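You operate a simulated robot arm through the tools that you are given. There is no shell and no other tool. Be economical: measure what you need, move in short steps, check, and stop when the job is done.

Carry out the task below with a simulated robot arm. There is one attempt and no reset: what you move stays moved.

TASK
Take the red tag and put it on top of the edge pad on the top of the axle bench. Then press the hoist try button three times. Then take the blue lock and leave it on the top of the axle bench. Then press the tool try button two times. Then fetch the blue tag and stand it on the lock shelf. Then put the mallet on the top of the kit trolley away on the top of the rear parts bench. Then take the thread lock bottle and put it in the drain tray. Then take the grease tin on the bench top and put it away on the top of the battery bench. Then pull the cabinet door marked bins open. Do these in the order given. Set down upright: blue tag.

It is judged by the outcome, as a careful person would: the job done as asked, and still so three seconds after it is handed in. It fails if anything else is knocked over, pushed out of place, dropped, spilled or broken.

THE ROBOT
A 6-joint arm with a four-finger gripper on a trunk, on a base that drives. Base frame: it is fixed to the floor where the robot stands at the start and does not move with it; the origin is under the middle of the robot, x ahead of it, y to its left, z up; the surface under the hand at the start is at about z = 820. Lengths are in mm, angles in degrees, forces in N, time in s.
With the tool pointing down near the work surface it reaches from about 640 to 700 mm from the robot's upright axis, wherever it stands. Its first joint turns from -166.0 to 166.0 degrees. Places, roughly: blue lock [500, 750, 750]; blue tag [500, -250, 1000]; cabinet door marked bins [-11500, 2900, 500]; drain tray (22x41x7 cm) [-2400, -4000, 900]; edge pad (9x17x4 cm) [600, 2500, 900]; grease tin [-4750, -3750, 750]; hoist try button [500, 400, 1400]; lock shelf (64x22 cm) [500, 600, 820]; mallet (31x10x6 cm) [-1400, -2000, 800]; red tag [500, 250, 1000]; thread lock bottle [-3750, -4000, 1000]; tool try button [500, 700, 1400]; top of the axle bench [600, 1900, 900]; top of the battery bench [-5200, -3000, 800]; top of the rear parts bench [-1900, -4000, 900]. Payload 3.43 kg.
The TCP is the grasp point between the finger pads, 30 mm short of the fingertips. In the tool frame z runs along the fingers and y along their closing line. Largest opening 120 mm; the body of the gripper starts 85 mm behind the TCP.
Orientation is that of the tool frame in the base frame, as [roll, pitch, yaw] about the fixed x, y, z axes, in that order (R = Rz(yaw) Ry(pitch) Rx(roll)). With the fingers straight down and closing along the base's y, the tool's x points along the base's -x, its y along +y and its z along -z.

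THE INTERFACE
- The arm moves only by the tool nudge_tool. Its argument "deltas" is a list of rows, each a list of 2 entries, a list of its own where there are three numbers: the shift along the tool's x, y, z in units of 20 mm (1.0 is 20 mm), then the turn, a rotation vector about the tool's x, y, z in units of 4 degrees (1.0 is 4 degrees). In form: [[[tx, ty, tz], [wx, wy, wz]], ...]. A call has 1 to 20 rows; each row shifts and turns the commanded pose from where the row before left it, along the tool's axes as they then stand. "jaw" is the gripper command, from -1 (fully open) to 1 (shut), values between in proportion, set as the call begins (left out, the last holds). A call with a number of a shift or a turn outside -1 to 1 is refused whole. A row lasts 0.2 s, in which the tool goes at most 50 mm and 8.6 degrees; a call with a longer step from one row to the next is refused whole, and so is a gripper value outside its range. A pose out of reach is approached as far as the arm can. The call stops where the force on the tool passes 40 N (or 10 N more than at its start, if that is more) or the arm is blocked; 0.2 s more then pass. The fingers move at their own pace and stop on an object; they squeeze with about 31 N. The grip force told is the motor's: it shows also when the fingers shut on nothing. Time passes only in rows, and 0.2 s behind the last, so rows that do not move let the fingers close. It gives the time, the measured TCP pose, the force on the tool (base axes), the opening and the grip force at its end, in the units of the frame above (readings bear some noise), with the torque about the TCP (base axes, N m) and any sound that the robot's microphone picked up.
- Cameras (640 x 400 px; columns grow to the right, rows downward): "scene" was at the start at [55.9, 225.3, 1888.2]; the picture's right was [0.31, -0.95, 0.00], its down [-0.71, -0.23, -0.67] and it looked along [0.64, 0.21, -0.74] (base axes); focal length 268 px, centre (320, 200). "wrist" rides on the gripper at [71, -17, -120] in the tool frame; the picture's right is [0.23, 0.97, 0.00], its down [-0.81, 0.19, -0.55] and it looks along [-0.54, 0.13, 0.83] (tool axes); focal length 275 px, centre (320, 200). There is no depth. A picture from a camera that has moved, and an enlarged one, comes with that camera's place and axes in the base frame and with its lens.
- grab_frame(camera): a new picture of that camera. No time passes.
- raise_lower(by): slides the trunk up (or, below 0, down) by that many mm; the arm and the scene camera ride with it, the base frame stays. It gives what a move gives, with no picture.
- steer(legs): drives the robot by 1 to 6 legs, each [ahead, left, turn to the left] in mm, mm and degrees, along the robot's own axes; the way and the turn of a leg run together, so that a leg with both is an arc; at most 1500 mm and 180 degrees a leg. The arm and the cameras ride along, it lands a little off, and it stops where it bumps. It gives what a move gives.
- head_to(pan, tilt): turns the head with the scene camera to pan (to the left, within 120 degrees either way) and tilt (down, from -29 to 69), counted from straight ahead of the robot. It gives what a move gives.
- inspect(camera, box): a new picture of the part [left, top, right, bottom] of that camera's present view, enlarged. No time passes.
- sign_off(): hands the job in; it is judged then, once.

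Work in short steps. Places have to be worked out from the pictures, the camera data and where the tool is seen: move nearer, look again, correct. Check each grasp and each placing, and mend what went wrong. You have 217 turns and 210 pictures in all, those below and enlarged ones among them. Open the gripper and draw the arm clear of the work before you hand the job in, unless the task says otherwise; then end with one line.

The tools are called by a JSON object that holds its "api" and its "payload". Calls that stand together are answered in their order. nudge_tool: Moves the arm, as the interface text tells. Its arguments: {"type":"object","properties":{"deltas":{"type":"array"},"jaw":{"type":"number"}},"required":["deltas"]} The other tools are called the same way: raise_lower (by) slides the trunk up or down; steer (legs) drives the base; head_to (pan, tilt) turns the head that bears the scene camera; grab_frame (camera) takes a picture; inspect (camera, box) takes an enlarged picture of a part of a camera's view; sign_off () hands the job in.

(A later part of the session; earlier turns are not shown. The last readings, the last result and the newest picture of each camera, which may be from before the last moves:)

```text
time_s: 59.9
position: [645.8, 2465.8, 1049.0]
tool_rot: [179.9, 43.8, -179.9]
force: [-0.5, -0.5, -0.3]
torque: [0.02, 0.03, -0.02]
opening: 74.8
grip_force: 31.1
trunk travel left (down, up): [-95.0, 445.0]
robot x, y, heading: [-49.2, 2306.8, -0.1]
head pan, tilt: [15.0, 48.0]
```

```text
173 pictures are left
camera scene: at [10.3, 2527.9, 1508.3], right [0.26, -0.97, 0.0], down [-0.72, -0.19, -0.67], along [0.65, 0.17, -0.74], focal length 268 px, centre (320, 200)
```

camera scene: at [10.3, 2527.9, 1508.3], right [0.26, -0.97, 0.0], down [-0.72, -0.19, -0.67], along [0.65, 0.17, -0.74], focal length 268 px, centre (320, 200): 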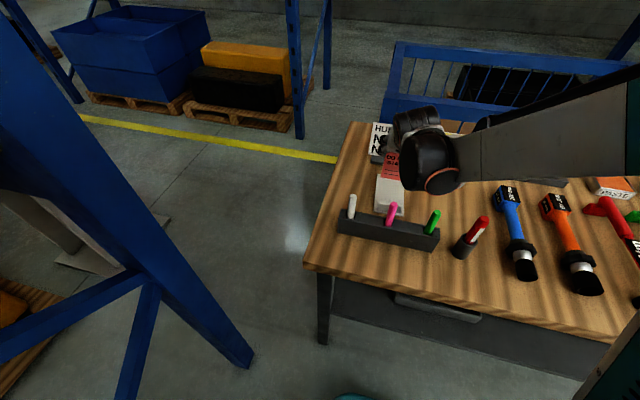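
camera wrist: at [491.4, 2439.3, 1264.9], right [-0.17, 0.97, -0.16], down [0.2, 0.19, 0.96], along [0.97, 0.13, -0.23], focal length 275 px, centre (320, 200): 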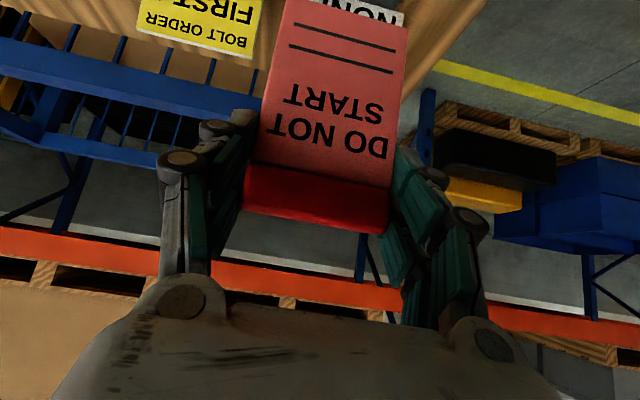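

Checking the tag's lower edge relative to the pad.

{"api": "inspect", "payload": {"camera": "scene", "box": [340, 110, 460, 240]}}

{"api": "grab_frame", "payload": {"camera": "wrist"}}

```text
3.08 times, centred on (400, 175) of scene
camera zoom: at [10.3, 2527.9, 1508.3], right [0.26, -0.97, 0.0], down [-0.72, -0.19, -0.67], along [0.65, 0.17, -0.74], focal length 825 px, centre (74, 277)
```

zoom: 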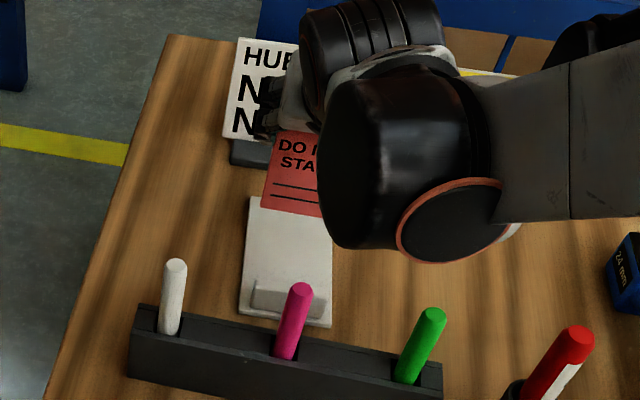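

```text
171 pictures are left
camera wrist: at [510.6, 2448.1, 1084.9], right [-0.17, 0.97, -0.16], down [0.2, 0.19, 0.96], along [0.97, 0.13, -0.23], focal length 275 px, centre (320, 200)
```

wrist: 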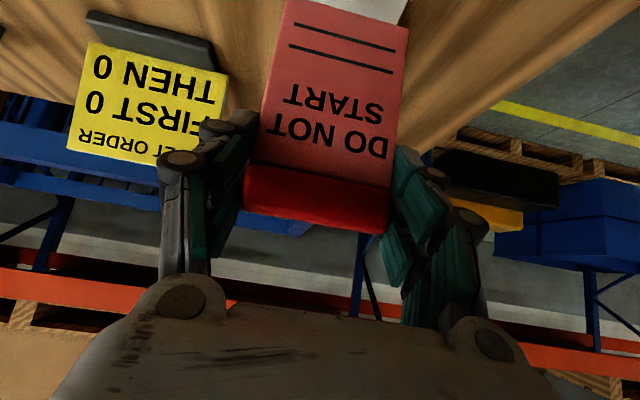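

The tag's bottom is ~35 mm above the pad and centred on it. Descending 28 mm then feeling for contact.

{"api": "nudge_tool", "payload": {"deltas": [[[0.34, 0, 0.36], [0, 0, 0]], [[0.34, 0, 0.36], [0, 0, 0]], [[0.27, 0, 0.29], [0, 0, 0]], [[0, 0, 0], [0, 0, 0]]]}}

{"api": "nudge_tool", "payload": {"deltas": [[[0.07, 0, 0.072], [0, 0, 0]], [[0.07, 0, 0.072], [0, 0, 0]], [[0, 0, 0], [0, 0, 0]]]}}

{"api": "inspect", "payload": {"camera": "scene", "box": [340, 110, 460, 240]}}

```text
time_s: 60.9
position: [646.5, 2466.1, 1021.4]
tool_rot: [179.9, 43.8, -179.9]
force: [0.4, 1.1, -0.3]
torque: [-0.01, 0.03, 0.0]
opening: 74.8
grip_force: 30.5
trunk travel left (down, up): [-95.0, 445.0]
robot x, y, heading: [-48.5, 2305.8, -0.2]
head pan, tilt: [15.0, 48.0]
```

```text
time_s: 61.7
position: [645.9, 2464.8, 1016.6]
tool_rot: [-180.0, 43.9, -179.9]
force: [-1.0, 0.9, -1.5]
torque: [0.03, 0.0, 0.0]
opening: 75.1
grip_force: 31.1
trunk travel left (down, up): [-95.0, 445.0]
robot x, y, heading: [-51.1, 2308.2, -0.2]
head pan, tilt: [15.0, 48.0]
```

```text
3.08 times, centred on (400, 175) of scene
camera zoom: at [10.4, 2527.9, 1508.1], right [0.26, -0.97, 0.0], down [-0.72, -0.19, -0.67], along [0.65, 0.17, -0.74], focal length 825 px, centre (74, 277)
```

zoom: 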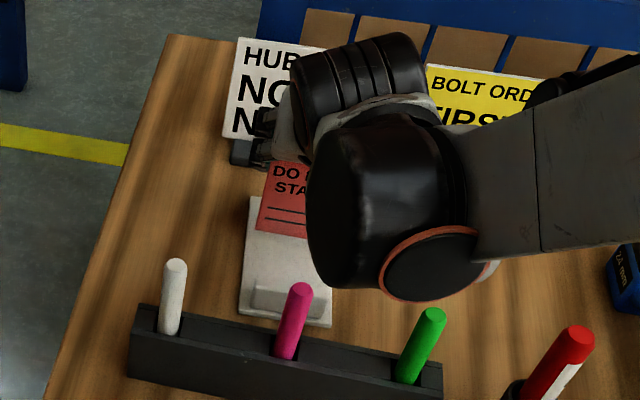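

No contact yet; continuing down in ~1.5 mm steps.

{"api": "nudge_tool", "payload": {"deltas": [[[0.052, 0, 0.054], [0, 0, 0]], [[0.052, 0, 0.054], [0, 0, 0]], [[0, 0, 0], [0, 0, 0]]]}}

{"api": "nudge_tool", "payload": {"deltas": [[[0.052, 0, 0.054], [0, 0, 0]], [[0.052, 0, 0.054], [0, 0, 0]], [[0, 0, 0], [0, 0, 0]]]}}

{"api": "nudge_tool", "payload": {"deltas": [[[0.035, 0, 0.036], [0, 0, 0]], [[0.035, 0, 0.036], [0, 0, 0]], [[0, 0, 0], [0, 0, 0]]]}}

```text
time_s: 62.5
position: [646.4, 2464.8, 1013.2]
tool_rot: [179.9, 43.9, -180.0]
force: [-0.2, -0.6, -0.5]
torque: [0.02, 0.04, -0.01]
opening: 74.9
grip_force: 31.1
trunk travel left (down, up): [-95.0, 445.0]
robot x, y, heading: [-46.2, 2306.0, -0.1]
head pan, tilt: [15.0, 48.0]
```

```text
time_s: 63.3
position: [645.9, 2465.0, 1010.5]
tool_rot: [-179.9, 43.9, 180.0]
force: [-0.1, 0.8, -0.7]
torque: [0.01, -0.01, 0.01]
opening: 75.1
grip_force: 31.2
trunk travel left (down, up): [-95.0, 445.0]
robot x, y, heading: [-45.7, 2304.7, 0.0]
head pan, tilt: [15.0, 48.0]
```

```text
time_s: 64.1
position: [646.9, 2465.7, 1008.9]
tool_rot: [-180.0, 43.9, -180.0]
force: [0.2, -0.2, -1.0]
torque: [-0.02, 0.04, 0.0]
opening: 75.2
grip_force: 31.0
trunk travel left (down, up): [-95.0, 445.0]
robot x, y, heading: [-50.1, 2306.2, -0.0]
head pan, tilt: [15.0, 48.0]
```

Still free; a few more small steps.

{"api": "nudge_tool", "payload": {"deltas": [[[0.052, 0, 0.054], [0, 0, 0]], [[0.052, 0, 0.054], [0, 0, 0]], [[0, 0, 0], [0, 0, 0]]]}}

{"api": "nudge_tool", "payload": {"deltas": [[[0.035, 0, 0.036], [0, 0, 0]], [[0.035, 0, 0.036], [0, 0, 0]], [[0, 0, 0], [0, 0, 0]]]}}

{"api": "nudge_tool", "payload": {"deltas": [[[0.035, 0, 0.036], [0, 0, 0]], [[0.035, 0, 0.036], [0, 0, 0]], [[0, 0, 0], [0, 0, 0]]]}}

{"api": "inspect", "payload": {"camera": "scene", "box": [360, 140, 430, 220]}}

```text
time_s: 64.9
position: [647.1, 2466.0, 1005.4]
tool_rot: [-179.9, 43.9, 180.0]
force: [0.4, 0.2, 0.0]
torque: [-0.03, 0.02, -0.02]
opening: 75.1
grip_force: 31.0
trunk travel left (down, up): [-95.0, 445.0]
robot x, y, heading: [-46.2, 2309.0, 0.0]
head pan, tilt: [15.0, 48.0]
```

```text
time_s: 65.7
position: [646.4, 2464.8, 1004.9]
tool_rot: [-179.9, 43.9, 180.0]
force: [-0.1, -1.1, -0.7]
torque: [0.0, 0.02, 0.02]
opening: 74.7
grip_force: 30.3
trunk travel left (down, up): [-95.0, 445.0]
robot x, y, heading: [-44.8, 2309.6, -0.2]
head pan, tilt: [15.0, 48.0]
```

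```text
time_s: 66.5
position: [646.3, 2465.8, 1001.5]
tool_rot: [-179.8, 44.0, 180.0]
force: [0.6, -0.2, -1.2]
torque: [-0.02, 0.04, 0.01]
opening: 75.0
grip_force: 30.9
trunk travel left (down, up): [-95.0, 445.0]
robot x, y, heading: [-48.1, 2305.2, 0.1]
head pan, tilt: [15.0, 48.0]
```

```text
5.00 times, centred on (395, 180) of scene
camera zoom: at [10.4, 2527.9, 1508.1], right [0.26, -0.97, 0.0], down [-0.72, -0.19, -0.67], along [0.65, 0.17, -0.74], focal length 1341 px, centre (-55, 300)
```

zoom: 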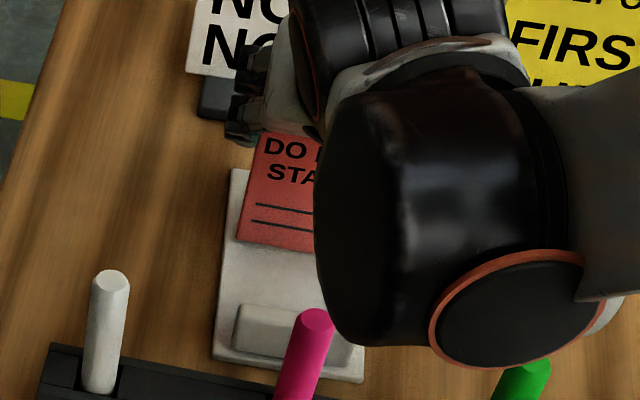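

Still no contact force; continuing.

{"api": "nudge_tool", "payload": {"deltas": [[[0.052, 0, 0.054], [0, 0, 0]], [[0.052, 0, 0.054], [0, 0, 0]], [[0, 0, 0], [0, 0, 0]]]}}

{"api": "nudge_tool", "payload": {"deltas": [[[0.052, 0, 0.054], [0, 0, 0]], [[0.052, 0, 0.054], [0, 0, 0]], [[0, 0, 0], [0, 0, 0]]]}}

{"api": "nudge_tool", "payload": {"deltas": [[[0.052, 0, 0.054], [0, 0, 0]], [[0.052, 0, 0.054], [0, 0, 0]], [[0, 0, 0], [0, 0, 0]]]}}

{"api": "inspect", "payload": {"camera": "scene", "box": [360, 140, 430, 220]}}

```text
time_s: 67.3
position: [647.2, 2465.4, 999.5]
tool_rot: [-180.0, 43.9, 180.0]
force: [-0.7, 0.5, -0.1]
torque: [0.01, -0.02, 0.02]
opening: 75.2
grip_force: 30.9
trunk travel left (down, up): [-95.0, 445.0]
robot x, y, heading: [-45.3, 2306.7, -0.2]
head pan, tilt: [15.0, 48.0]
```

```text
time_s: 68.1
position: [646.6, 2464.9, 997.0]
tool_rot: [-180.0, 44.1, -180.0]
force: [0.8, 0.6, 14.8]
torque: [-0.03, -0.22, 0.02]
opening: 75.2
grip_force: 30.9
trunk travel left (down, up): [-95.0, 445.0]
robot x, y, heading: [-46.1, 2304.4, -0.2]
head pan, tilt: [15.0, 48.0]
```

```text
time_s: 68.9
position: [646.1, 2464.6, 995.3]
tool_rot: [179.9, 44.0, 180.0]
force: [1.1, -0.2, 24.4]
torque: [0.01, -0.06, 0.0]
opening: 75.4
grip_force: 31.2
trunk travel left (down, up): [-95.0, 445.0]
robot x, y, heading: [-47.7, 2307.7, -0.2]
head pan, tilt: [15.0, 48.0]
```

```text
5.00 times, centred on (395, 180) of scene
camera zoom: at [8.2, 2527.4, 1508.4], right [0.26, -0.97, 0.0], down [-0.72, -0.19, -0.67], along [0.65, 0.17, -0.74], focal length 1341 px, centre (-55, 300)
```

zoom: 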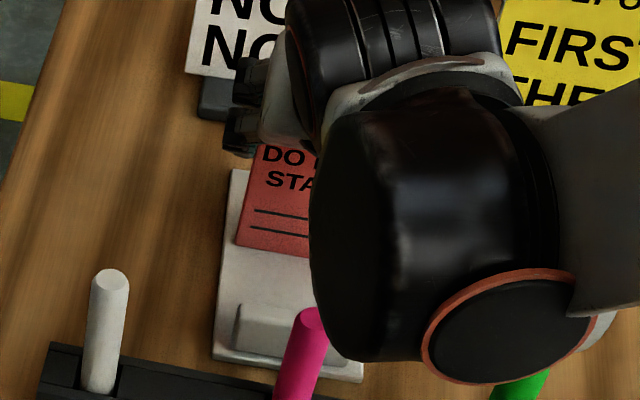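

Contact at z≈997. Relaxing the preload by ~2 mm, then opening the jaw gently.

{"api": "nudge_tool", "payload": {"deltas": [[[-0.07, 0, -0.072], [0, 0, 0]], [[0, 0, 0], [0, 0, 0]]]}}

{"api": "nudge_tool", "payload": {"deltas": [[[0, 0, 0], [0, 0, 0]], [[0, 0, 0], [0, 0, 0]]], "jaw": -0.6}}

{"api": "grab_frame", "payload": {"camera": "wrist"}}

```text
time_s: 69.5
position: [646.8, 2465.0, 995.8]
tool_rot: [180.0, 43.8, -180.0]
force: [-1.9, -0.5, 3.7]
torque: [0.02, 0.11, -0.01]
opening: 75.1
grip_force: 31.2
trunk travel left (down, up): [-95.0, 445.0]
robot x, y, heading: [-50.5, 2303.8, -0.2]
head pan, tilt: [15.0, 48.0]
```

```text
time_s: 70.1
position: [647.3, 2465.2, 994.8]
tool_rot: [-180.0, 43.9, -179.9]
force: [-0.2, -0.2, 0.9]
torque: [0.03, 0.0, -0.02]
opening: 95.9
grip_force: 0.1
trunk travel left (down, up): [-95.0, 445.0]
robot x, y, heading: [-45.6, 2305.7, -0.3]
head pan, tilt: [15.0, 48.0]
```

```text
167 pictures are left
camera wrist: at [511.9, 2447.7, 1031.1], right [-0.17, 0.97, -0.16], down [0.2, 0.19, 0.96], along [0.97, 0.13, -0.23], focal length 275 px, centre (320, 200)
```

wrist: 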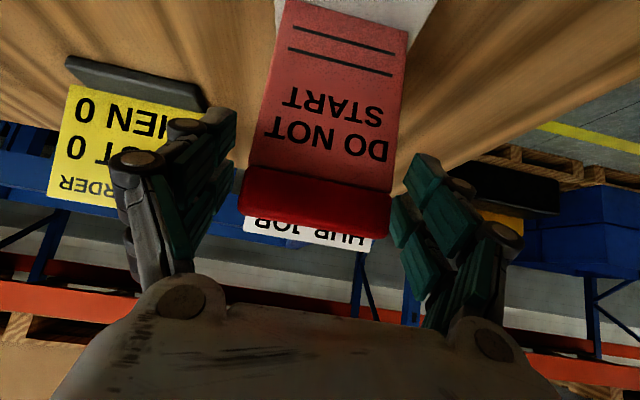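

The tag stands on its own. Opening fully and retreating along the tool axis.

{"api": "nudge_tool", "payload": {"deltas": [[[0, 0, 0], [0, 0, 0]], [[0, 0, -0.5], [0, 0, 0]], [[0, 0, -1], [0, 0, 0]], [[0, 0, -1], [0, 0, 0]], [[0, 0, -1], [0, 0, 0]], [[0, 0, -1], [0, 0, 0]], [[0, 0, -1], [0, 0, 0]], [[0, 0, -1], [0, 0, 0]], [[0, 0, -1], [0, 0, 0]]], "jaw": -1}}

{"api": "raise_lower", "payload": {"by": 200}}

{"api": "steer", "payload": {"legs": [[-170, 0, 0.2]]}}

{"api": "grab_frame", "payload": {"camera": "wrist"}}

{"api": "grab_frame", "payload": {"camera": "scene"}}

```text
time_s: 72.1
position: [542.9, 2466.0, 1104.9]
tool_rot: [180.0, 43.9, -180.0]
force: [-0.4, -0.8, 0.0]
torque: [-0.02, 0.01, -0.02]
opening: 119.8
grip_force: 0.1
trunk travel left (down, up): [-95.0, 445.0]
robot x, y, heading: [-48.8, 2311.7, -0.1]
head pan, tilt: [15.0, 48.0]
```

```text
time_s: 74.2
position: [542.7, 2465.7, 1302.8]
tool_rot: [180.0, 43.9, 179.9]
force: [0.1, 1.0, 0.8]
torque: [0.01, -0.05, -0.02]
opening: 120.1
grip_force: 0.1
trunk travel left (down, up): [-295.0, 245.0]
robot x, y, heading: [-46.8, 2309.4, -0.1]
head pan, tilt: [15.0, 48.0]
```

```text
time_s: 75.7
position: [370.2, 2466.1, 1305.0]
tool_rot: [179.9, 44.0, -180.0]
force: [-1.3, -0.6, -0.6]
torque: [0.0, 0.0, 0.02]
opening: 120.3
grip_force: 0.1
trunk travel left (down, up): [-295.0, 245.0]
robot x, y, heading: [-220.2, 2305.4, 0.1]
head pan, tilt: [15.0, 48.0]
```

```text
166 pictures are left
camera wrist: at [234.7, 2449.1, 1340.4], right [-0.17, 0.97, -0.16], down [0.2, 0.19, 0.96], along [0.97, 0.13, -0.23], focal length 275 px, centre (320, 200)
```

wrist: 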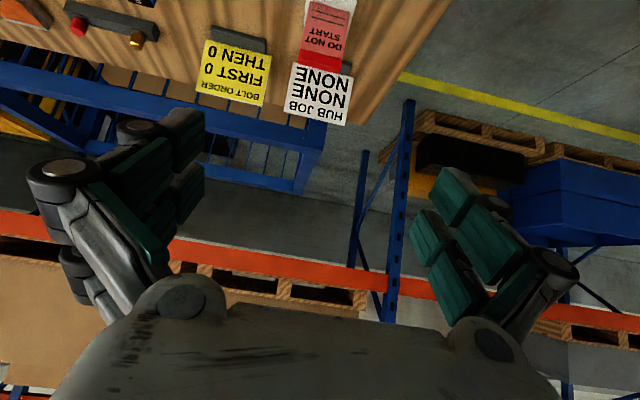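

```text
165 pictures are left
camera scene: at [-163.1, 2528.0, 1708.3], right [0.26, -0.97, 0.0], down [-0.72, -0.19, -0.67], along [0.65, 0.17, -0.74], focal length 268 px, centre (320, 200)
```

scene: 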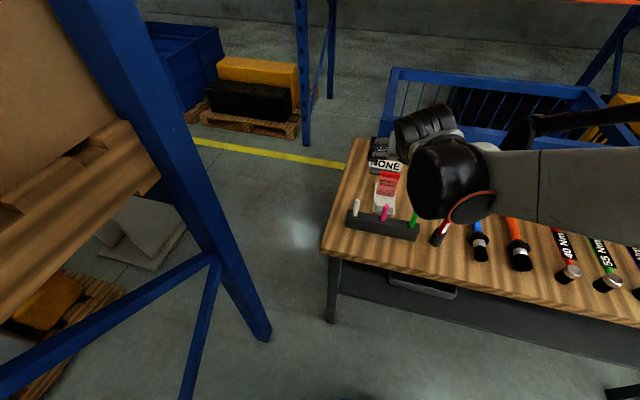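

The red tag stands on the pad. Next the hoist button: driving back right to bring the hand in front of the HOIST box.

{"api": "steer", "payload": {"legs": [[-60, 0, 0], [0, -1400, 0], [0, -660, 0]]}}

{"api": "head_to", "payload": {"pan": 20, "tilt": 20}}

{"api": "nudge_tool", "payload": {"deltas": [[[0, 0, 0], [0, -1, 0]], [[0, 0, 0], [0, -1, 0]], [[0, 0, 0], [0, -1, 0]], [[0, 0, 0], [0, -1, 0]], [[0, 0, 0], [0, -1, 0]], [[0, 0, 0], [0, -1, 0]], [[0, 0, 0], [0, -1, 0]], [[0, 0, 0], [0, -1, 0]], [[0, 0, 0], [0, -1, 0]], [[0, 0, 0], [0, -1, 0]], [[0, 0, 0], [0, -1, 0]], [[0, 0, 0], [0, -0.5, 0]]], "jaw": 1}}

{"api": "grab_frame", "payload": {"camera": "wrist"}}

{"api": "grab_frame", "payload": {"camera": "scene"}}

```text
time_s: 86.5
position: [326.0, 418.1, 1302.6]
tool_rot: [180.0, 43.8, -179.7]
force: [0.1, -0.2, -0.9]
torque: [0.01, -0.01, 0.01]
opening: 120.0
grip_force: 0.0
trunk travel left (down, up): [-295.0, 245.0]
robot x, y, heading: [-261.2, 251.9, 0.2]
head pan, tilt: [15.0, 48.0]
```

```text
time_s: 87.4
position: [326.0, 418.7, 1303.4]
tool_rot: [-179.9, 44.0, -179.6]
force: [0.8, 0.5, 0.3]
torque: [0.0, 0.0, 0.01]
opening: 120.1
grip_force: 0.1
trunk travel left (down, up): [-295.0, 245.0]
robot x, y, heading: [-263.2, 255.4, 0.4]
head pan, tilt: [20.0, 20.0]
```

```text
time_s: 90.0
position: [328.8, 420.4, 1312.8]
tool_rot: [-174.7, 89.8, -174.3]
force: [0.4, 0.6, 0.2]
torque: [-0.01, 0.0, 0.01]
opening: 0.0
grip_force: 31.5
out of reach, approached as far as the arm can: row 12
trunk travel left (down, up): [-295.0, 245.0]
robot x, y, heading: [-263.9, 255.4, 0.1]
head pan, tilt: [20.0, 20.0]
```

```text
164 pictures are left
camera wrist: at [208.3, 401.6, 1240.4], right [-0.01, 0.97, -0.23], down [-0.55, 0.19, 0.81], along [0.83, 0.13, 0.54], focal length 275 px, centre (320, 200)
```

wrist: 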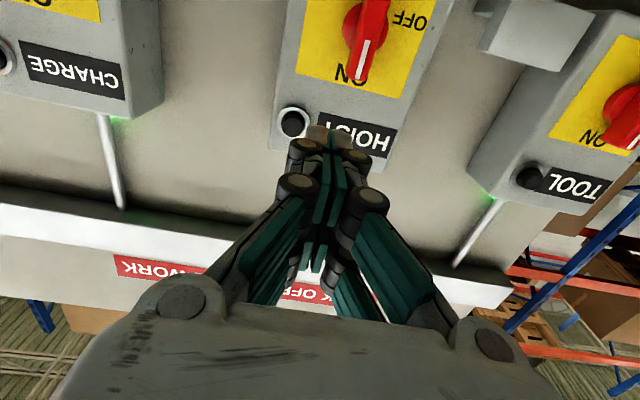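

```text
163 pictures are left
camera scene: at [-196.2, 488.0, 1751.0], right [0.35, -0.94, 0.0], down [-0.32, -0.12, -0.94], along [0.88, 0.33, -0.34], focal length 268 px, centre (320, 200)
```

scene: 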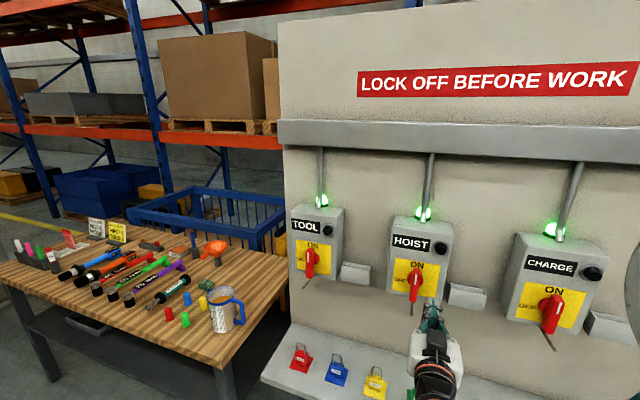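

Two views put the hoist button near (557,399,1360). With jaws shut and the tool horizontal I'll move in front of it at TCP x≈470.

{"api": "nudge_tool", "payload": {"deltas": [[[-0.8, -0.3, 0], [0, 0, 0]], [[-0.8, -0.3, 0], [0, 0, 0]], [[-0.76, -0.4, 0], [0, 0, 0]], [[0, 0, 1], [0, 0, 0]], [[0, 0, 1], [0, 0, 0]], [[0, 0, 1], [0, 0, 0]], [[0, 0, 1], [0, 0, 0]], [[0, 0, 1], [0, 0, 0]], [[0, 0, 1], [0, 0, 0]], [[0, 0, 1], [0, 0, 0]]]}}

{"api": "grab_frame", "payload": {"camera": "wrist"}}

{"api": "inspect", "payload": {"camera": "scene", "box": [370, 190, 510, 300]}}

```text
time_s: 92.2
position: [469.7, 402.6, 1357.9]
tool_rot: [-176.6, 89.9, -176.2]
force: [0.5, 0.3, -0.1]
torque: [0.01, -0.03, -0.01]
opening: 0.0
grip_force: 30.8
trunk travel left (down, up): [-295.0, 245.0]
robot x, y, heading: [-263.4, 257.7, 0.5]
head pan, tilt: [20.0, 20.0]
```

```text
162 pictures are left
camera wrist: at [348.3, 383.6, 1285.5], right [-0.01, 0.97, -0.23], down [-0.55, 0.19, 0.81], along [0.83, 0.13, 0.54], focal length 275 px, centre (320, 200)
```

wrist: 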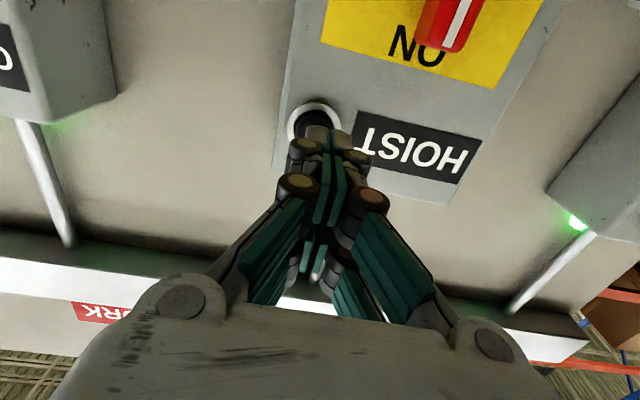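

```text
3.64 times, centred on (440, 245) of scene
camera zoom: at [-195.5, 488.1, 1750.9], right [0.35, -0.94, 0.0], down [-0.32, -0.12, -0.94], along [0.88, 0.33, -0.34], focal length 975 px, centre (-116, 36)
```

zoom: 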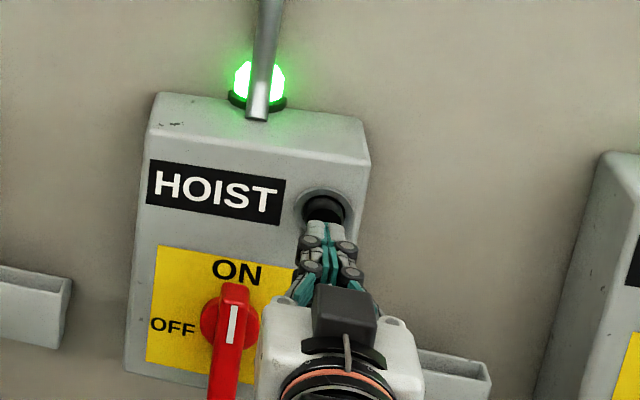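

The button is at about (562,397,1356). Nudging 5 mm right and advancing to 510.

{"api": "nudge_tool", "payload": {"deltas": [[[0.1, -0.26, 1], [0, 0, 0]], [[0, 0, 1], [0, 0, 0]], [[0, 0, 0], [0, 0, 0]]]}}

{"api": "nudge_tool", "payload": {"deltas": [[[0, 0, 0.25], [0, 0, 0]], [[0, 0, 0.25], [0, 0, 0]], [[0, 0, 0.25], [0, 0, 0]], [[0, 0, 0], [0, 0, 0]]]}}

{"api": "inspect", "payload": {"camera": "scene", "box": [370, 190, 510, 300]}}

```text
time_s: 93.0
position: [509.1, 395.7, 1357.2]
tool_rot: [-176.7, 89.9, -176.2]
force: [-0.5, 0.5, 0.0]
torque: [0.01, -0.01, -0.02]
opening: 0.0
grip_force: 30.8
trunk travel left (down, up): [-295.0, 245.0]
robot x, y, heading: [-263.5, 254.6, 0.3]
head pan, tilt: [20.0, 20.0]
```

```text
time_s: 94.0
position: [517.4, 396.4, 1358.0]
tool_rot: [-86.1, 90.0, -85.8]
force: [-19.4, -1.4, 0.6]
torque: [-0.08, -0.03, -0.06]
opening: 5.9
grip_force: 33.4
trunk travel left (down, up): [-295.0, 245.0]
robot x, y, heading: [-263.1, 256.0, 0.5]
head pan, tilt: [20.0, 20.0]
heard: click
stopped in row 4: the force on the tool passed its limit at 42 N (the readings are from after the stop); the commanded pose is now the measured one
```

```text
3.64 times, centred on (440, 245) of scene
camera zoom: at [-200.4, 487.7, 1751.4], right [0.35, -0.94, 0.0], down [-0.32, -0.12, -0.94], along [0.88, 0.33, -0.34], focal length 975 px, centre (-116, 36)
```

zoom: 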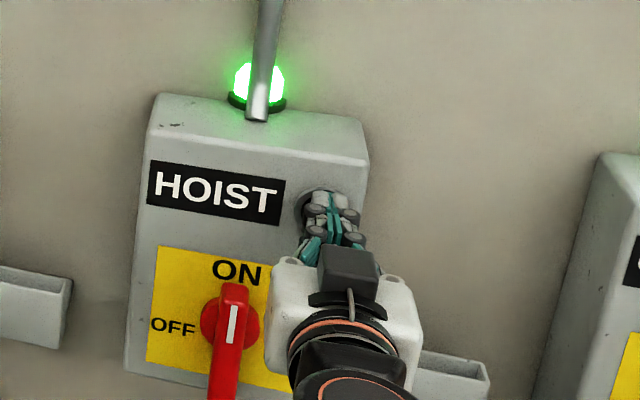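

One click. Release by backing off 20 mm, then press again.

{"api": "nudge_tool", "payload": {"deltas": [[[0, 0, -0.5], [0, 0, 0]], [[0, 0, -0.5], [0, 0, 0]], [[0, 0, 0], [0, 0, 0]], [[0, 0, 0], [0, 0, 0]]]}}

{"api": "nudge_tool", "payload": {"deltas": [[[0, 0, 0.5], [0, 0, 0]], [[0, 0, 0.25], [0, 0, 0]], [[0, 0, 0.25], [0, 0, 0]], [[0, 0, 0.15], [0, 0, 0]], [[0, 0, 0.1], [0, 0, 0]], [[0, 0, 0], [0, 0, 0]]]}}

```text
time_s: 95.0
position: [501.9, 397.1, 1356.9]
tool_rot: [164.5, 90.0, 165.0]
force: [-0.2, 0.6, 0.8]
torque: [0.03, 0.04, 0.01]
opening: 0.0
grip_force: 33.6
trunk travel left (down, up): [-295.0, 245.0]
robot x, y, heading: [-264.2, 257.0, 0.4]
head pan, tilt: [20.0, 20.0]
```

```text
time_s: 96.0
position: [517.1, 397.0, 1357.7]
tool_rot: [104.2, 90.0, 104.7]
force: [-18.9, -1.8, 0.8]
torque: [-0.09, -0.05, -0.1]
opening: 5.8
grip_force: 33.4
trunk travel left (down, up): [-295.0, 245.0]
robot x, y, heading: [-265.9, 253.7, 0.5]
head pan, tilt: [20.0, 20.0]
heard: click
stopped in row 4: the force on the tool passed its limit at 44 N (the readings are from after the stop); the commanded pose is now the measured one
```

Second click. Releasing and pressing the third time.

{"api": "nudge_tool", "payload": {"deltas": [[[0, 0, -0.5], [0, 0, 0]], [[0, 0, -0.5], [0, 0, 0]], [[0, 0, 0], [0, 0, 0]], [[0, 0, 0], [0, 0, 0]]]}}

{"api": "nudge_tool", "payload": {"deltas": [[[0, 0, 0.5], [0, 0, 0]], [[0, 0, 0.25], [0, 0, 0]], [[0, 0, 0.25], [0, 0, 0]], [[0, 0, 0.15], [0, 0, 0]], [[0, 0, 0.1], [0, 0, 0]], [[0, 0, 0], [0, 0, 0]]]}}

{"api": "nudge_tool", "payload": {"deltas": [[[0, 0, -0.5], [0, 0, 0]], [[0, 0, -1], [0, 0, 0]], [[0, 0, -1], [0, 0, 0]], [[0, 0, -1], [0, 0, 0]], [[0, 0, -1], [0, 0, 0]], [[0, 0, -1], [0, 0, 0]], [[0, 0, -1], [0, 0, 0]], [[0, 0, -1], [0, 0, 0]]]}}

```text
time_s: 97.0
position: [502.7, 396.7, 1355.9]
tool_rot: [147.9, 89.8, 148.3]
force: [0.3, 0.3, -0.2]
torque: [-0.01, 0.03, 0.02]
opening: 0.0
grip_force: 34.0
trunk travel left (down, up): [-295.0, 245.0]
robot x, y, heading: [-262.7, 257.3, 0.2]
head pan, tilt: [20.0, 20.0]
```

```text
time_s: 98.0
position: [518.2, 396.4, 1357.8]
tool_rot: [103.6, 89.9, 104.2]
force: [-19.2, -2.4, 1.6]
torque: [-0.07, -0.04, -0.08]
opening: 6.2
grip_force: 34.0
trunk travel left (down, up): [-295.0, 245.0]
robot x, y, heading: [-263.4, 260.1, 0.6]
head pan, tilt: [20.0, 20.0]
heard: click
stopped in row 4: the force on the tool passed its limit at 44 N (the readings are from after the stop); the commanded pose is now the measured one
```

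```text
time_s: 99.8
position: [373.4, 393.6, 1356.4]
tool_rot: [134.2, 89.7, 134.6]
force: [-0.4, 0.6, -0.3]
torque: [0.01, -0.01, 0.0]
opening: 0.0
grip_force: 33.8
trunk travel left (down, up): [-295.0, 245.0]
robot x, y, heading: [-265.2, 256.1, 0.7]
head pan, tilt: [20.0, 20.0]
```

Three clicks done. Now for the blue lock: pitch back to 44°, drive left ~300, lower the trunk and look.

{"api": "nudge_tool", "payload": {"deltas": [[[0, 0, -1], [0, 1, 0]], [[0, 0, -1], [0, 1, 0]], [[0, 0, 0], [0, 1, 0]], [[0, 0, 0], [0, 1, 0]], [[0, 0, 0], [0, 1, 0]], [[0, 0, 0], [0, 1, 0]], [[0, 0, 0], [0, 1, 0]], [[0, 0, 0], [0, 1, 0]], [[0, 0, 0], [0, 1, 0]], [[0, 0, 0], [0, 1, 0]], [[0, 0, 0], [0, 1, 0]], [[0, 0, 0], [0, 0.4, 0]]], "jaw": -1}}

{"api": "steer", "payload": {"legs": [[60, 300, -0.5]]}}

{"api": "raise_lower", "payload": {"by": -210}}

{"api": "head_to", "payload": {"pan": 15, "tilt": 40}}

{"api": "grab_frame", "payload": {"camera": "wrist"}}

{"api": "grab_frame", "payload": {"camera": "scene"}}

```text
time_s: 102.4
position: [331.7, 395.9, 1358.3]
tool_rot: [179.7, 44.2, -179.6]
force: [-0.2, -0.2, -0.1]
torque: [-0.06, 0.01, 0.01]
opening: 120.1
grip_force: 0.0
trunk travel left (down, up): [-295.0, 245.0]
robot x, y, heading: [-265.5, 258.2, 0.6]
head pan, tilt: [20.0, 20.0]
```

```text
time_s: 104.5
position: [393.3, 693.4, 1357.0]
tool_rot: [179.9, 44.1, -180.0]
force: [0.0, 0.6, 0.8]
torque: [-0.03, -0.02, -0.07]
opening: 120.0
grip_force: 0.0
trunk travel left (down, up): [-295.0, 245.0]
robot x, y, heading: [-205.1, 557.8, -0.4]
head pan, tilt: [20.0, 20.0]
```

```text
time_s: 106.7
position: [393.7, 693.5, 1148.3]
tool_rot: [179.8, 44.3, 180.0]
force: [0.3, -0.8, -0.4]
torque: [0.02, -0.04, 0.0]
opening: 120.0
grip_force: 0.1
trunk travel left (down, up): [-85.0, 455.0]
robot x, y, heading: [-202.2, 559.1, -0.0]
head pan, tilt: [20.0, 20.0]
```

```text
time_s: 107.5
position: [393.5, 692.6, 1147.6]
tool_rot: [179.8, 44.3, -180.0]
force: [-0.4, 0.5, 0.0]
torque: [0.01, -0.01, -0.03]
opening: 119.9
grip_force: 0.2
trunk travel left (down, up): [-85.0, 455.0]
robot x, y, heading: [-203.3, 556.7, 0.0]
head pan, tilt: [15.0, 40.0]
```

```text
159 pictures are left
camera wrist: at [258.5, 674.9, 1182.6], right [-0.17, 0.97, -0.16], down [0.19, 0.19, 0.96], along [0.97, 0.13, -0.22], focal length 275 px, centre (320, 200)
```

wrist: 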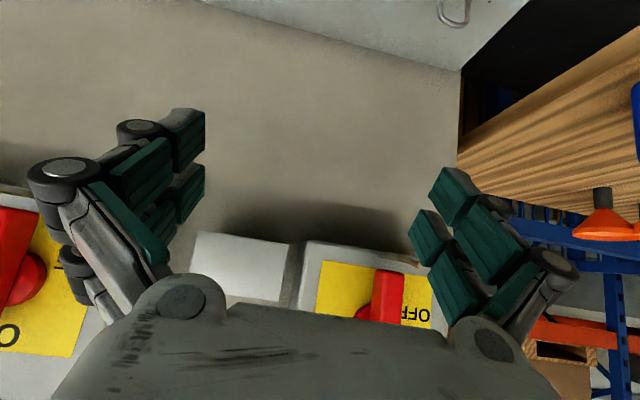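

```text
158 pictures are left
camera scene: at [-140.7, 780.7, 1509.7], right [0.26, -0.97, 0.0], down [-0.62, -0.17, -0.77], along [0.74, 0.2, -0.64], focal length 268 px, centre (320, 200)
```

scene: 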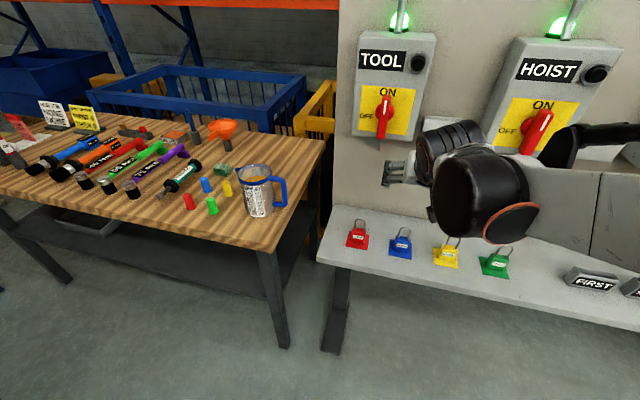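

{"api": "inspect", "payload": {"camera": "scene", "box": [330, 190, 490, 290]}}

```text
4.00 times, centred on (410, 240) of scene
camera zoom: at [-140.7, 780.7, 1509.7], right [0.26, -0.97, 0.0], down [-0.62, -0.17, -0.77], along [0.74, 0.2, -0.64], focal length 1073 px, centre (-40, 40)
```

zoom: 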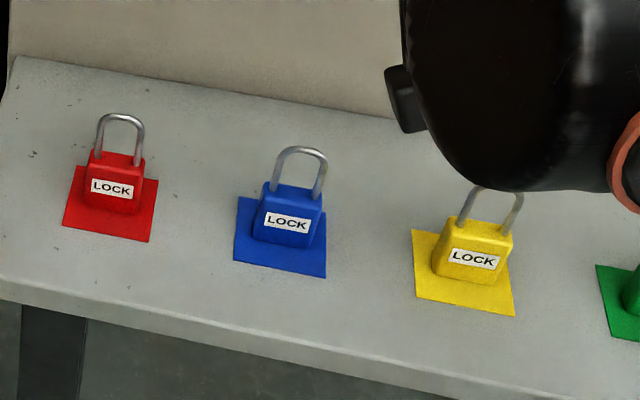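

The blue lock is at about (486,671), body z 820–870, shackle up to ~915. Descending in front of it to (400,671,900).

{"api": "nudge_tool", "payload": {"deltas": [[[0.836, -0.108, 0.912], [0, 0, 0]], [[0.836, -0.108, 0.912], [0, 0, 0]], [[0.836, -0.108, 0.912], [0, 0, 0]], [[0.836, -0.108, 0.912], [0, 0, 0]], [[0.836, -0.108, 0.912], [0, 0, 0]], [[0.836, -0.108, 0.912], [0, 0, 0]], [[0.836, -0.108, 0.912], [0, 0, 0]], [[0.836, -0.108, 0.912], [0, 0, 0]], [[0.836, -0.108, 0.912], [0, 0, 0]], [[0.836, -0.108, 0.912], [0, 0, 0]]]}}

{"api": "grab_frame", "payload": {"camera": "wrist"}}

```text
time_s: 109.7
position: [401.3, 671.7, 899.6]
tool_rot: [179.8, 44.1, -179.9]
force: [0.6, 1.4, -0.7]
torque: [0.05, -0.01, -0.02]
opening: 119.7
grip_force: 0.1
trunk travel left (down, up): [-85.0, 455.0]
robot x, y, heading: [-201.1, 558.3, -0.1]
head pan, tilt: [15.0, 40.0]
```

```text
156 pictures are left
camera wrist: at [265.6, 652.7, 935.5], right [-0.17, 0.97, -0.16], down [0.19, 0.19, 0.96], along [0.97, 0.13, -0.22], focal length 275 px, centre (320, 200)
```

wrist: 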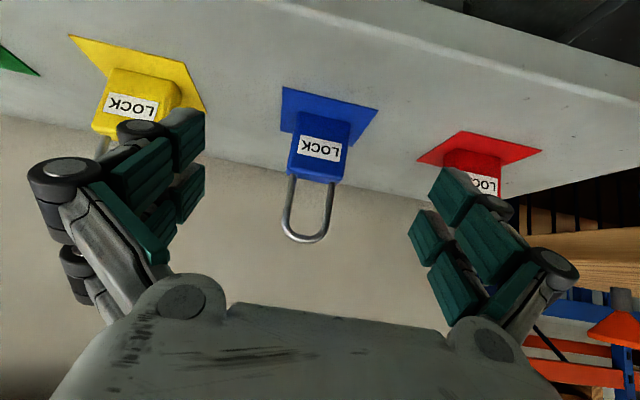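

The lock body is centred at y≈673, front face x≈472. Moving to TCP (485,672,861) and closing.

{"api": "nudge_tool", "payload": {"deltas": [[[-0.336, 0.01, 0.862], [0, 0, 0]], [[-0.336, 0.01, 0.862], [0, 0, 0]], [[-0.336, 0.01, 0.862], [0, 0, 0]], [[-0.336, 0.01, 0.862], [0, 0, 0]], [[-0.336, 0.01, 0.862], [0, 0, 0]], [[0, 0, 0], [0, 0, 0]]]}}

{"api": "grab_frame", "payload": {"camera": "wrist"}}

```text
time_s: 111.1
position: [485.5, 672.4, 863.3]
tool_rot: [179.7, 44.1, -180.0]
force: [0.8, 0.1, 0.3]
torque: [0.03, -0.02, 0.01]
opening: 119.9
grip_force: 0.1
trunk travel left (down, up): [-85.0, 455.0]
robot x, y, heading: [-209.6, 559.9, 0.0]
head pan, tilt: [15.0, 40.0]
```

```text
155 pictures are left
camera wrist: at [350.1, 654.2, 898.1], right [-0.17, 0.97, -0.16], down [0.2, 0.19, 0.96], along [0.97, 0.13, -0.22], focal length 275 px, centre (320, 200)
```

wrist: 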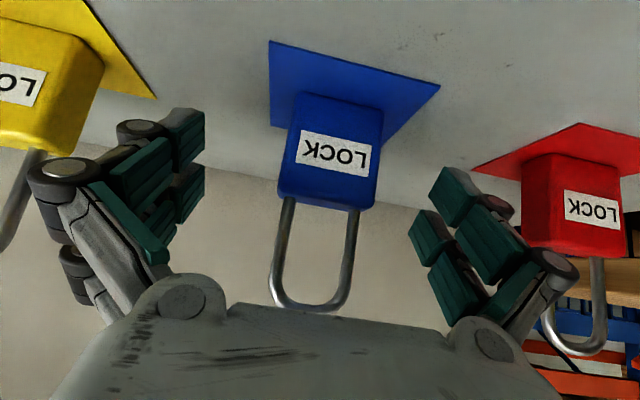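

Slightly high and 4 mm right of centre; lowering 6 mm, shifting 4 mm left, and closing.

{"api": "nudge_tool", "payload": {"deltas": [[[0.21, 0.2, 0.216], [0, 0, 0]], [[0, 0, 0], [0, 0, 0]]]}}

{"api": "nudge_tool", "payload": {"deltas": [[[0, 0, 0], [0, 0, 0]], [[0, 0, 0], [0, 0, 0]], [[0, 0, 0], [0, 0, 0]], [[0, 0, 0], [0, 0, 0]]], "jaw": 1}}

{"api": "nudge_tool", "payload": {"deltas": [[[-0.35, 0, -0.36], [0, 0, 0]], [[-0.695, 0, -0.719], [0, 0, 0]], [[-0.695, 0, -0.719], [0, 0, 0]], [[-0.695, 0, -0.719], [0, 0, 0]], [[-0.695, 0, -0.719], [0, 0, 0]]]}}

{"api": "grab_frame", "payload": {"camera": "wrist"}}

```text
time_s: 111.7
position: [486.0, 677.1, 857.1]
tool_rot: [179.7, 44.2, -179.9]
force: [0.5, -0.4, 0.2]
torque: [0.01, -0.01, 0.0]
opening: 120.0
grip_force: 0.1
trunk travel left (down, up): [-85.0, 455.0]
robot x, y, heading: [-206.2, 557.3, -0.2]
head pan, tilt: [15.0, 40.0]
```

```text
time_s: 112.7
position: [484.5, 676.7, 858.3]
tool_rot: [179.8, 44.3, 179.9]
force: [-1.1, -1.3, 6.4]
torque: [0.0, 0.09, 0.04]
opening: 45.3
grip_force: 30.6
trunk travel left (down, up): [-85.0, 455.0]
robot x, y, heading: [-204.0, 559.3, -0.1]
head pan, tilt: [15.0, 40.0]
```

```text
time_s: 113.9
position: [484.6, 675.9, 947.7]
tool_rot: [179.8, 44.2, -179.9]
force: [0.7, 0.0, 0.2]
torque: [0.01, 0.04, 0.01]
opening: 45.3
grip_force: 31.5
trunk travel left (down, up): [-85.0, 455.0]
robot x, y, heading: [-203.6, 557.7, 0.2]
head pan, tilt: [15.0, 40.0]
```

```text
154 pictures are left
camera wrist: at [349.8, 658.5, 982.0], right [-0.17, 0.97, -0.16], down [0.2, 0.19, 0.96], along [0.97, 0.13, -0.22], focal length 275 px, centre (320, 200)
```

wrist: 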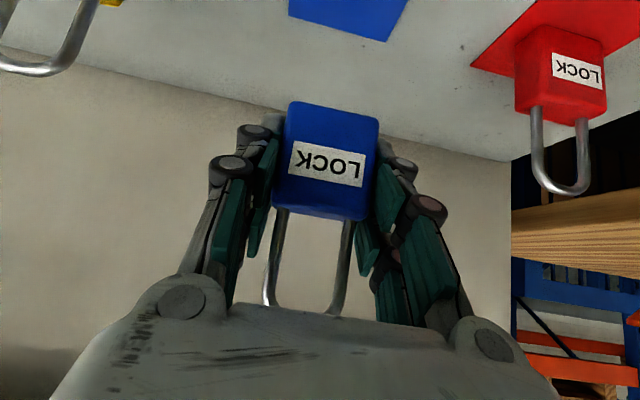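

Lock held. Retreat, raise, and drive left to look for a free spot on the bench.

{"api": "nudge_tool", "payload": {"deltas": [[[0.9, 0, -0.87], [0, 0, 0]], [[0.9, 0, -0.87], [0, 0, 0]], [[0.9, 0, -0.87], [0, 0, 0]], [[0.9, 0, -0.87], [0, 0, 0]], [[0.9, 0, -0.87], [0, 0, 0]], [[0.9, 0, -0.87], [0, 0, 0]], [[0.9, 0, -0.87], [0, 0, 0]]]}}

{"api": "raise_lower", "payload": {"by": 240}}

{"api": "steer", "payload": {"legs": [[0, 600, 0]]}}

{"api": "head_to", "payload": {"pan": 30, "tilt": 45}}

{"api": "grab_frame", "payload": {"camera": "scene"}}

```text
time_s: 115.5
position: [309.0, 676.1, 945.9]
tool_rot: [179.8, 44.2, 180.0]
force: [-0.3, 0.1, -0.9]
torque: [0.02, 0.02, 0.01]
opening: 45.3
grip_force: 31.3
trunk travel left (down, up): [-85.0, 455.0]
robot x, y, heading: [-205.0, 556.5, 0.1]
head pan, tilt: [15.0, 40.0]
```

```text
time_s: 118.0
position: [311.2, 675.3, 1186.7]
tool_rot: [179.8, 44.2, 180.0]
force: [0.5, -0.1, -1.8]
torque: [-0.02, -0.02, 0.01]
opening: 45.1
grip_force: 31.4
trunk travel left (down, up): [-325.0, 215.0]
robot x, y, heading: [-199.8, 557.7, 0.3]
head pan, tilt: [15.0, 40.0]
```

```text
time_s: 121.4
position: [314.1, 1267.7, 1187.2]
tool_rot: [179.8, 44.3, 179.3]
force: [-0.9, -0.7, -1.1]
torque: [-0.02, 0.02, -0.03]
opening: 45.3
grip_force: 31.0
trunk travel left (down, up): [-325.0, 215.0]
robot x, y, heading: [-198.7, 1154.5, -0.5]
head pan, tilt: [15.0, 40.0]
```

```text
time_s: 122.2
position: [315.1, 1266.9, 1186.2]
tool_rot: [179.9, 44.1, 179.4]
force: [-0.7, -0.7, -0.9]
torque: [0.03, 0.01, 0.0]
opening: 45.1
grip_force: 30.7
trunk travel left (down, up): [-325.0, 215.0]
robot x, y, heading: [-201.0, 1150.8, -0.8]
head pan, tilt: [30.0, 45.0]
```

```text
153 pictures are left
camera scene: at [-147.0, 1394.6, 1742.3], right [0.49, -0.87, 0.0], down [-0.62, -0.35, -0.71], along [0.62, 0.35, -0.71], focal length 268 px, centre (320, 200)
```

scene: 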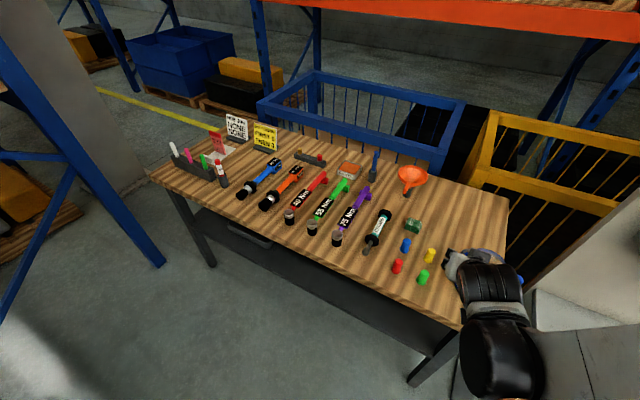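

A clear spot is at the front of the bench near (370,1585). Driving there and checking close up.

{"api": "steer", "payload": {"legs": [[-110, 318, 0.6]]}}

{"api": "nudge_tool", "payload": {"deltas": [[[0, -1, 0], [0, 0, 0]], [[0, -1, 0], [0, 0, 0]], [[0, -1, 0], [0, 0, 0]], [[0, -1, 0], [0, 0, 0]], [[0, -1, 0], [0, 0, 0]], [[0, -1, 0], [0, 0, 0]], [[0, -1, 0], [0, 0, 0]], [[0, -1, 0], [0, 0, 0]]]}}

{"api": "grab_frame", "payload": {"camera": "scene"}}

```text
time_s: 124.4
position: [205.0, 1587.0, 1185.6]
tool_rot: [179.7, 44.3, -179.9]
force: [0.2, 0.2, -1.5]
torque: [0.01, -0.03, -0.05]
opening: 45.3
grip_force: 30.9
trunk travel left (down, up): [-325.0, 215.0]
robot x, y, heading: [-312.4, 1467.6, 0.2]
head pan, tilt: [30.0, 45.0]
```

```text
time_s: 126.2
position: [204.1, 1425.2, 1185.8]
tool_rot: [179.8, 44.4, 180.0]
force: [-0.3, -0.2, -1.5]
torque: [0.04, 0.0, -0.01]
opening: 45.1
grip_force: 31.1
trunk travel left (down, up): [-325.0, 215.0]
robot x, y, heading: [-310.0, 1469.9, -0.2]
head pan, tilt: [30.0, 45.0]
```

```text
152 pictures are left
camera scene: at [-257.2, 1708.0, 1742.4], right [0.5, -0.87, 0.0], down [-0.61, -0.35, -0.71], along [0.61, 0.35, -0.71], focal length 268 px, centre (320, 200)
```

scene: 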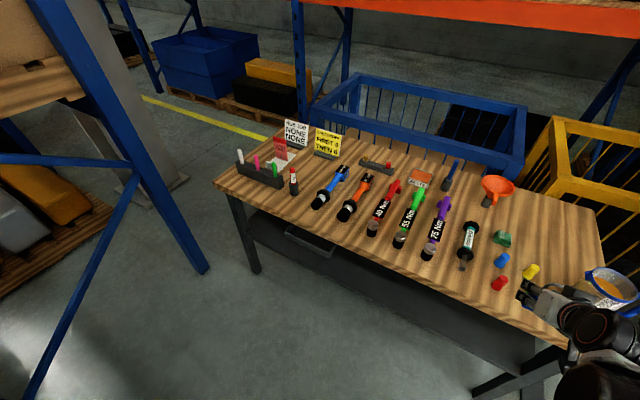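

Spot confirmed near (365,1575). Moving the hand over it at z≈1060.

{"api": "nudge_tool", "payload": {"deltas": [[[-0.128, 0.68, 0.92], [0, 0, 0]], [[-0.128, 0.68, 0.92], [0, 0, 0]], [[-0.128, 0.68, 0.92], [0, 0, 0]], [[-0.128, 0.68, 0.92], [0, 0, 0]], [[-0.128, 0.68, 0.92], [0, 0, 0]], [[-0.128, 0.68, 0.92], [0, 0, 0]], [[-0.128, 0.68, 0.92], [0, 0, 0]], [[-0.128, 0.68, 0.92], [0, 0, 0]], [[-0.128, 0.68, 0.92], [0, 0, 0]], [[-0.128, 0.68, 0.92], [0, 0, 0]], [[-0.128, 0.68, 0.92], [0, 0, 0]]]}}

{"api": "raise_lower", "payload": {"by": -100}}

{"api": "grab_frame", "payload": {"camera": "scene"}}

{"api": "grab_frame", "payload": {"camera": "wrist"}}

```text
time_s: 128.6
position: [378.4, 1575.8, 1081.2]
tool_rot: [179.8, 44.2, -180.0]
force: [0.4, 0.9, -1.9]
torque: [0.01, 0.0, 0.02]
opening: 45.0
grip_force: 31.0
out of reach, approached as far as the arm can: row 1, 2, 3, 4, 6
trunk travel left (down, up): [-325.0, 215.0]
robot x, y, heading: [-310.7, 1467.5, -0.1]
head pan, tilt: [30.0, 45.0]
```

```text
time_s: 129.9
position: [377.2, 1575.6, 981.2]
tool_rot: [179.8, 44.1, -180.0]
force: [0.6, 0.4, -0.8]
torque: [-0.01, 0.0, -0.01]
opening: 44.9
grip_force: 31.2
trunk travel left (down, up): [-225.0, 315.0]
robot x, y, heading: [-309.8, 1468.3, 0.1]
head pan, tilt: [30.0, 45.0]
```

```text
151 pictures are left
camera scene: at [-257.1, 1708.5, 1642.5], right [0.5, -0.87, 0.0], down [-0.61, -0.35, -0.71], along [0.61, 0.35, -0.71], focal length 268 px, centre (320, 200)
```

scene: 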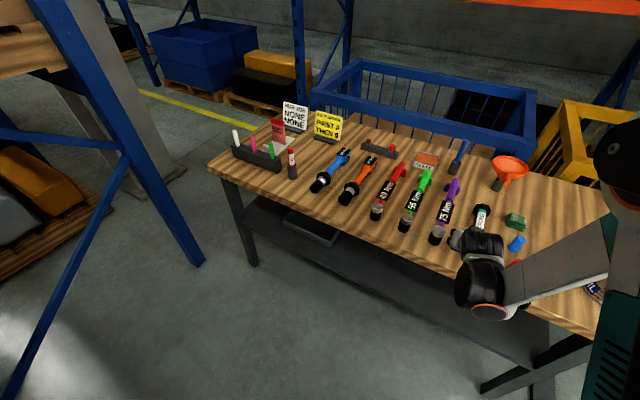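

```text
150 pictures are left
camera wrist: at [242.2, 1557.6, 1017.3], right [-0.17, 0.97, -0.16], down [0.19, 0.19, 0.96], along [0.97, 0.13, -0.22], focal length 275 px, centre (320, 200)
```

wrist: 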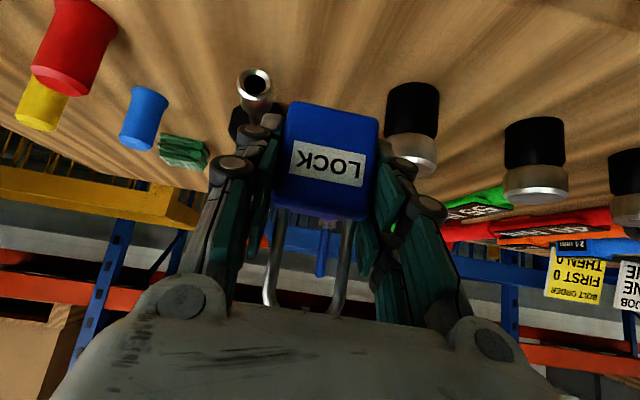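

Sockets begin at x≈405; I'll use x≈352, y≈1571 for clearance. Move back, then lower 45 and feel down.

{"api": "nudge_tool", "payload": {"deltas": [[[0.45, -0.11, -0.435], [0, 0, 0]], [[0.45, -0.11, -0.435], [0, 0, 0]], [[0, 0, 0], [0, 0, 0]]]}}

{"api": "raise_lower", "payload": {"by": -45}}

{"api": "inspect", "payload": {"camera": "scene", "box": [400, 170, 560, 340]}}

{"api": "grab_frame", "payload": {"camera": "wrist"}}

```text
time_s: 130.7
position: [358.5, 1572.3, 986.8]
tool_rot: [179.8, 44.1, 180.0]
force: [-1.5, 0.8, -0.6]
torque: [0.0, 0.02, 0.0]
opening: 45.4
grip_force: 30.4
out of reach, approached as far as the arm can: row 2
trunk travel left (down, up): [-225.0, 315.0]
robot x, y, heading: [-307.1, 1466.3, 0.3]
head pan, tilt: [30.0, 45.0]
```

```text
time_s: 131.6
position: [358.2, 1572.2, 942.4]
tool_rot: [179.8, 44.1, -180.0]
force: [0.5, 0.2, -0.7]
torque: [-0.01, 0.0, -0.01]
opening: 45.1
grip_force: 31.4
trunk travel left (down, up): [-180.0, 360.0]
robot x, y, heading: [-306.2, 1465.7, -0.2]
head pan, tilt: [30.0, 45.0]
```

```text
2.35 times, centred on (480, 255) of scene
camera zoom: at [-257.2, 1708.5, 1597.4], right [0.5, -0.87, 0.0], down [-0.61, -0.35, -0.71], along [0.61, 0.35, -0.71], focal length 631 px, centre (-56, 71)
```

zoom: 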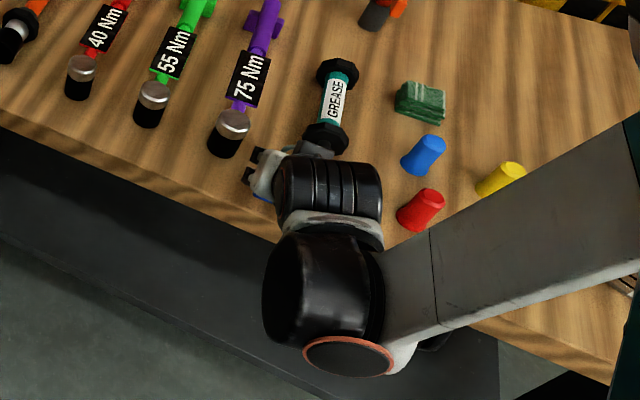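

```text
148 pictures are left
camera wrist: at [222.5, 1553.9, 978.0], right [-0.17, 0.97, -0.16], down [0.2, 0.19, 0.96], along [0.97, 0.13, -0.22], focal length 275 px, centre (320, 200)
```

wrist: 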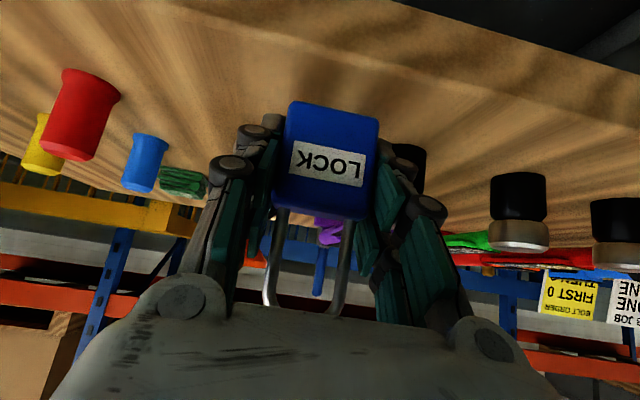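

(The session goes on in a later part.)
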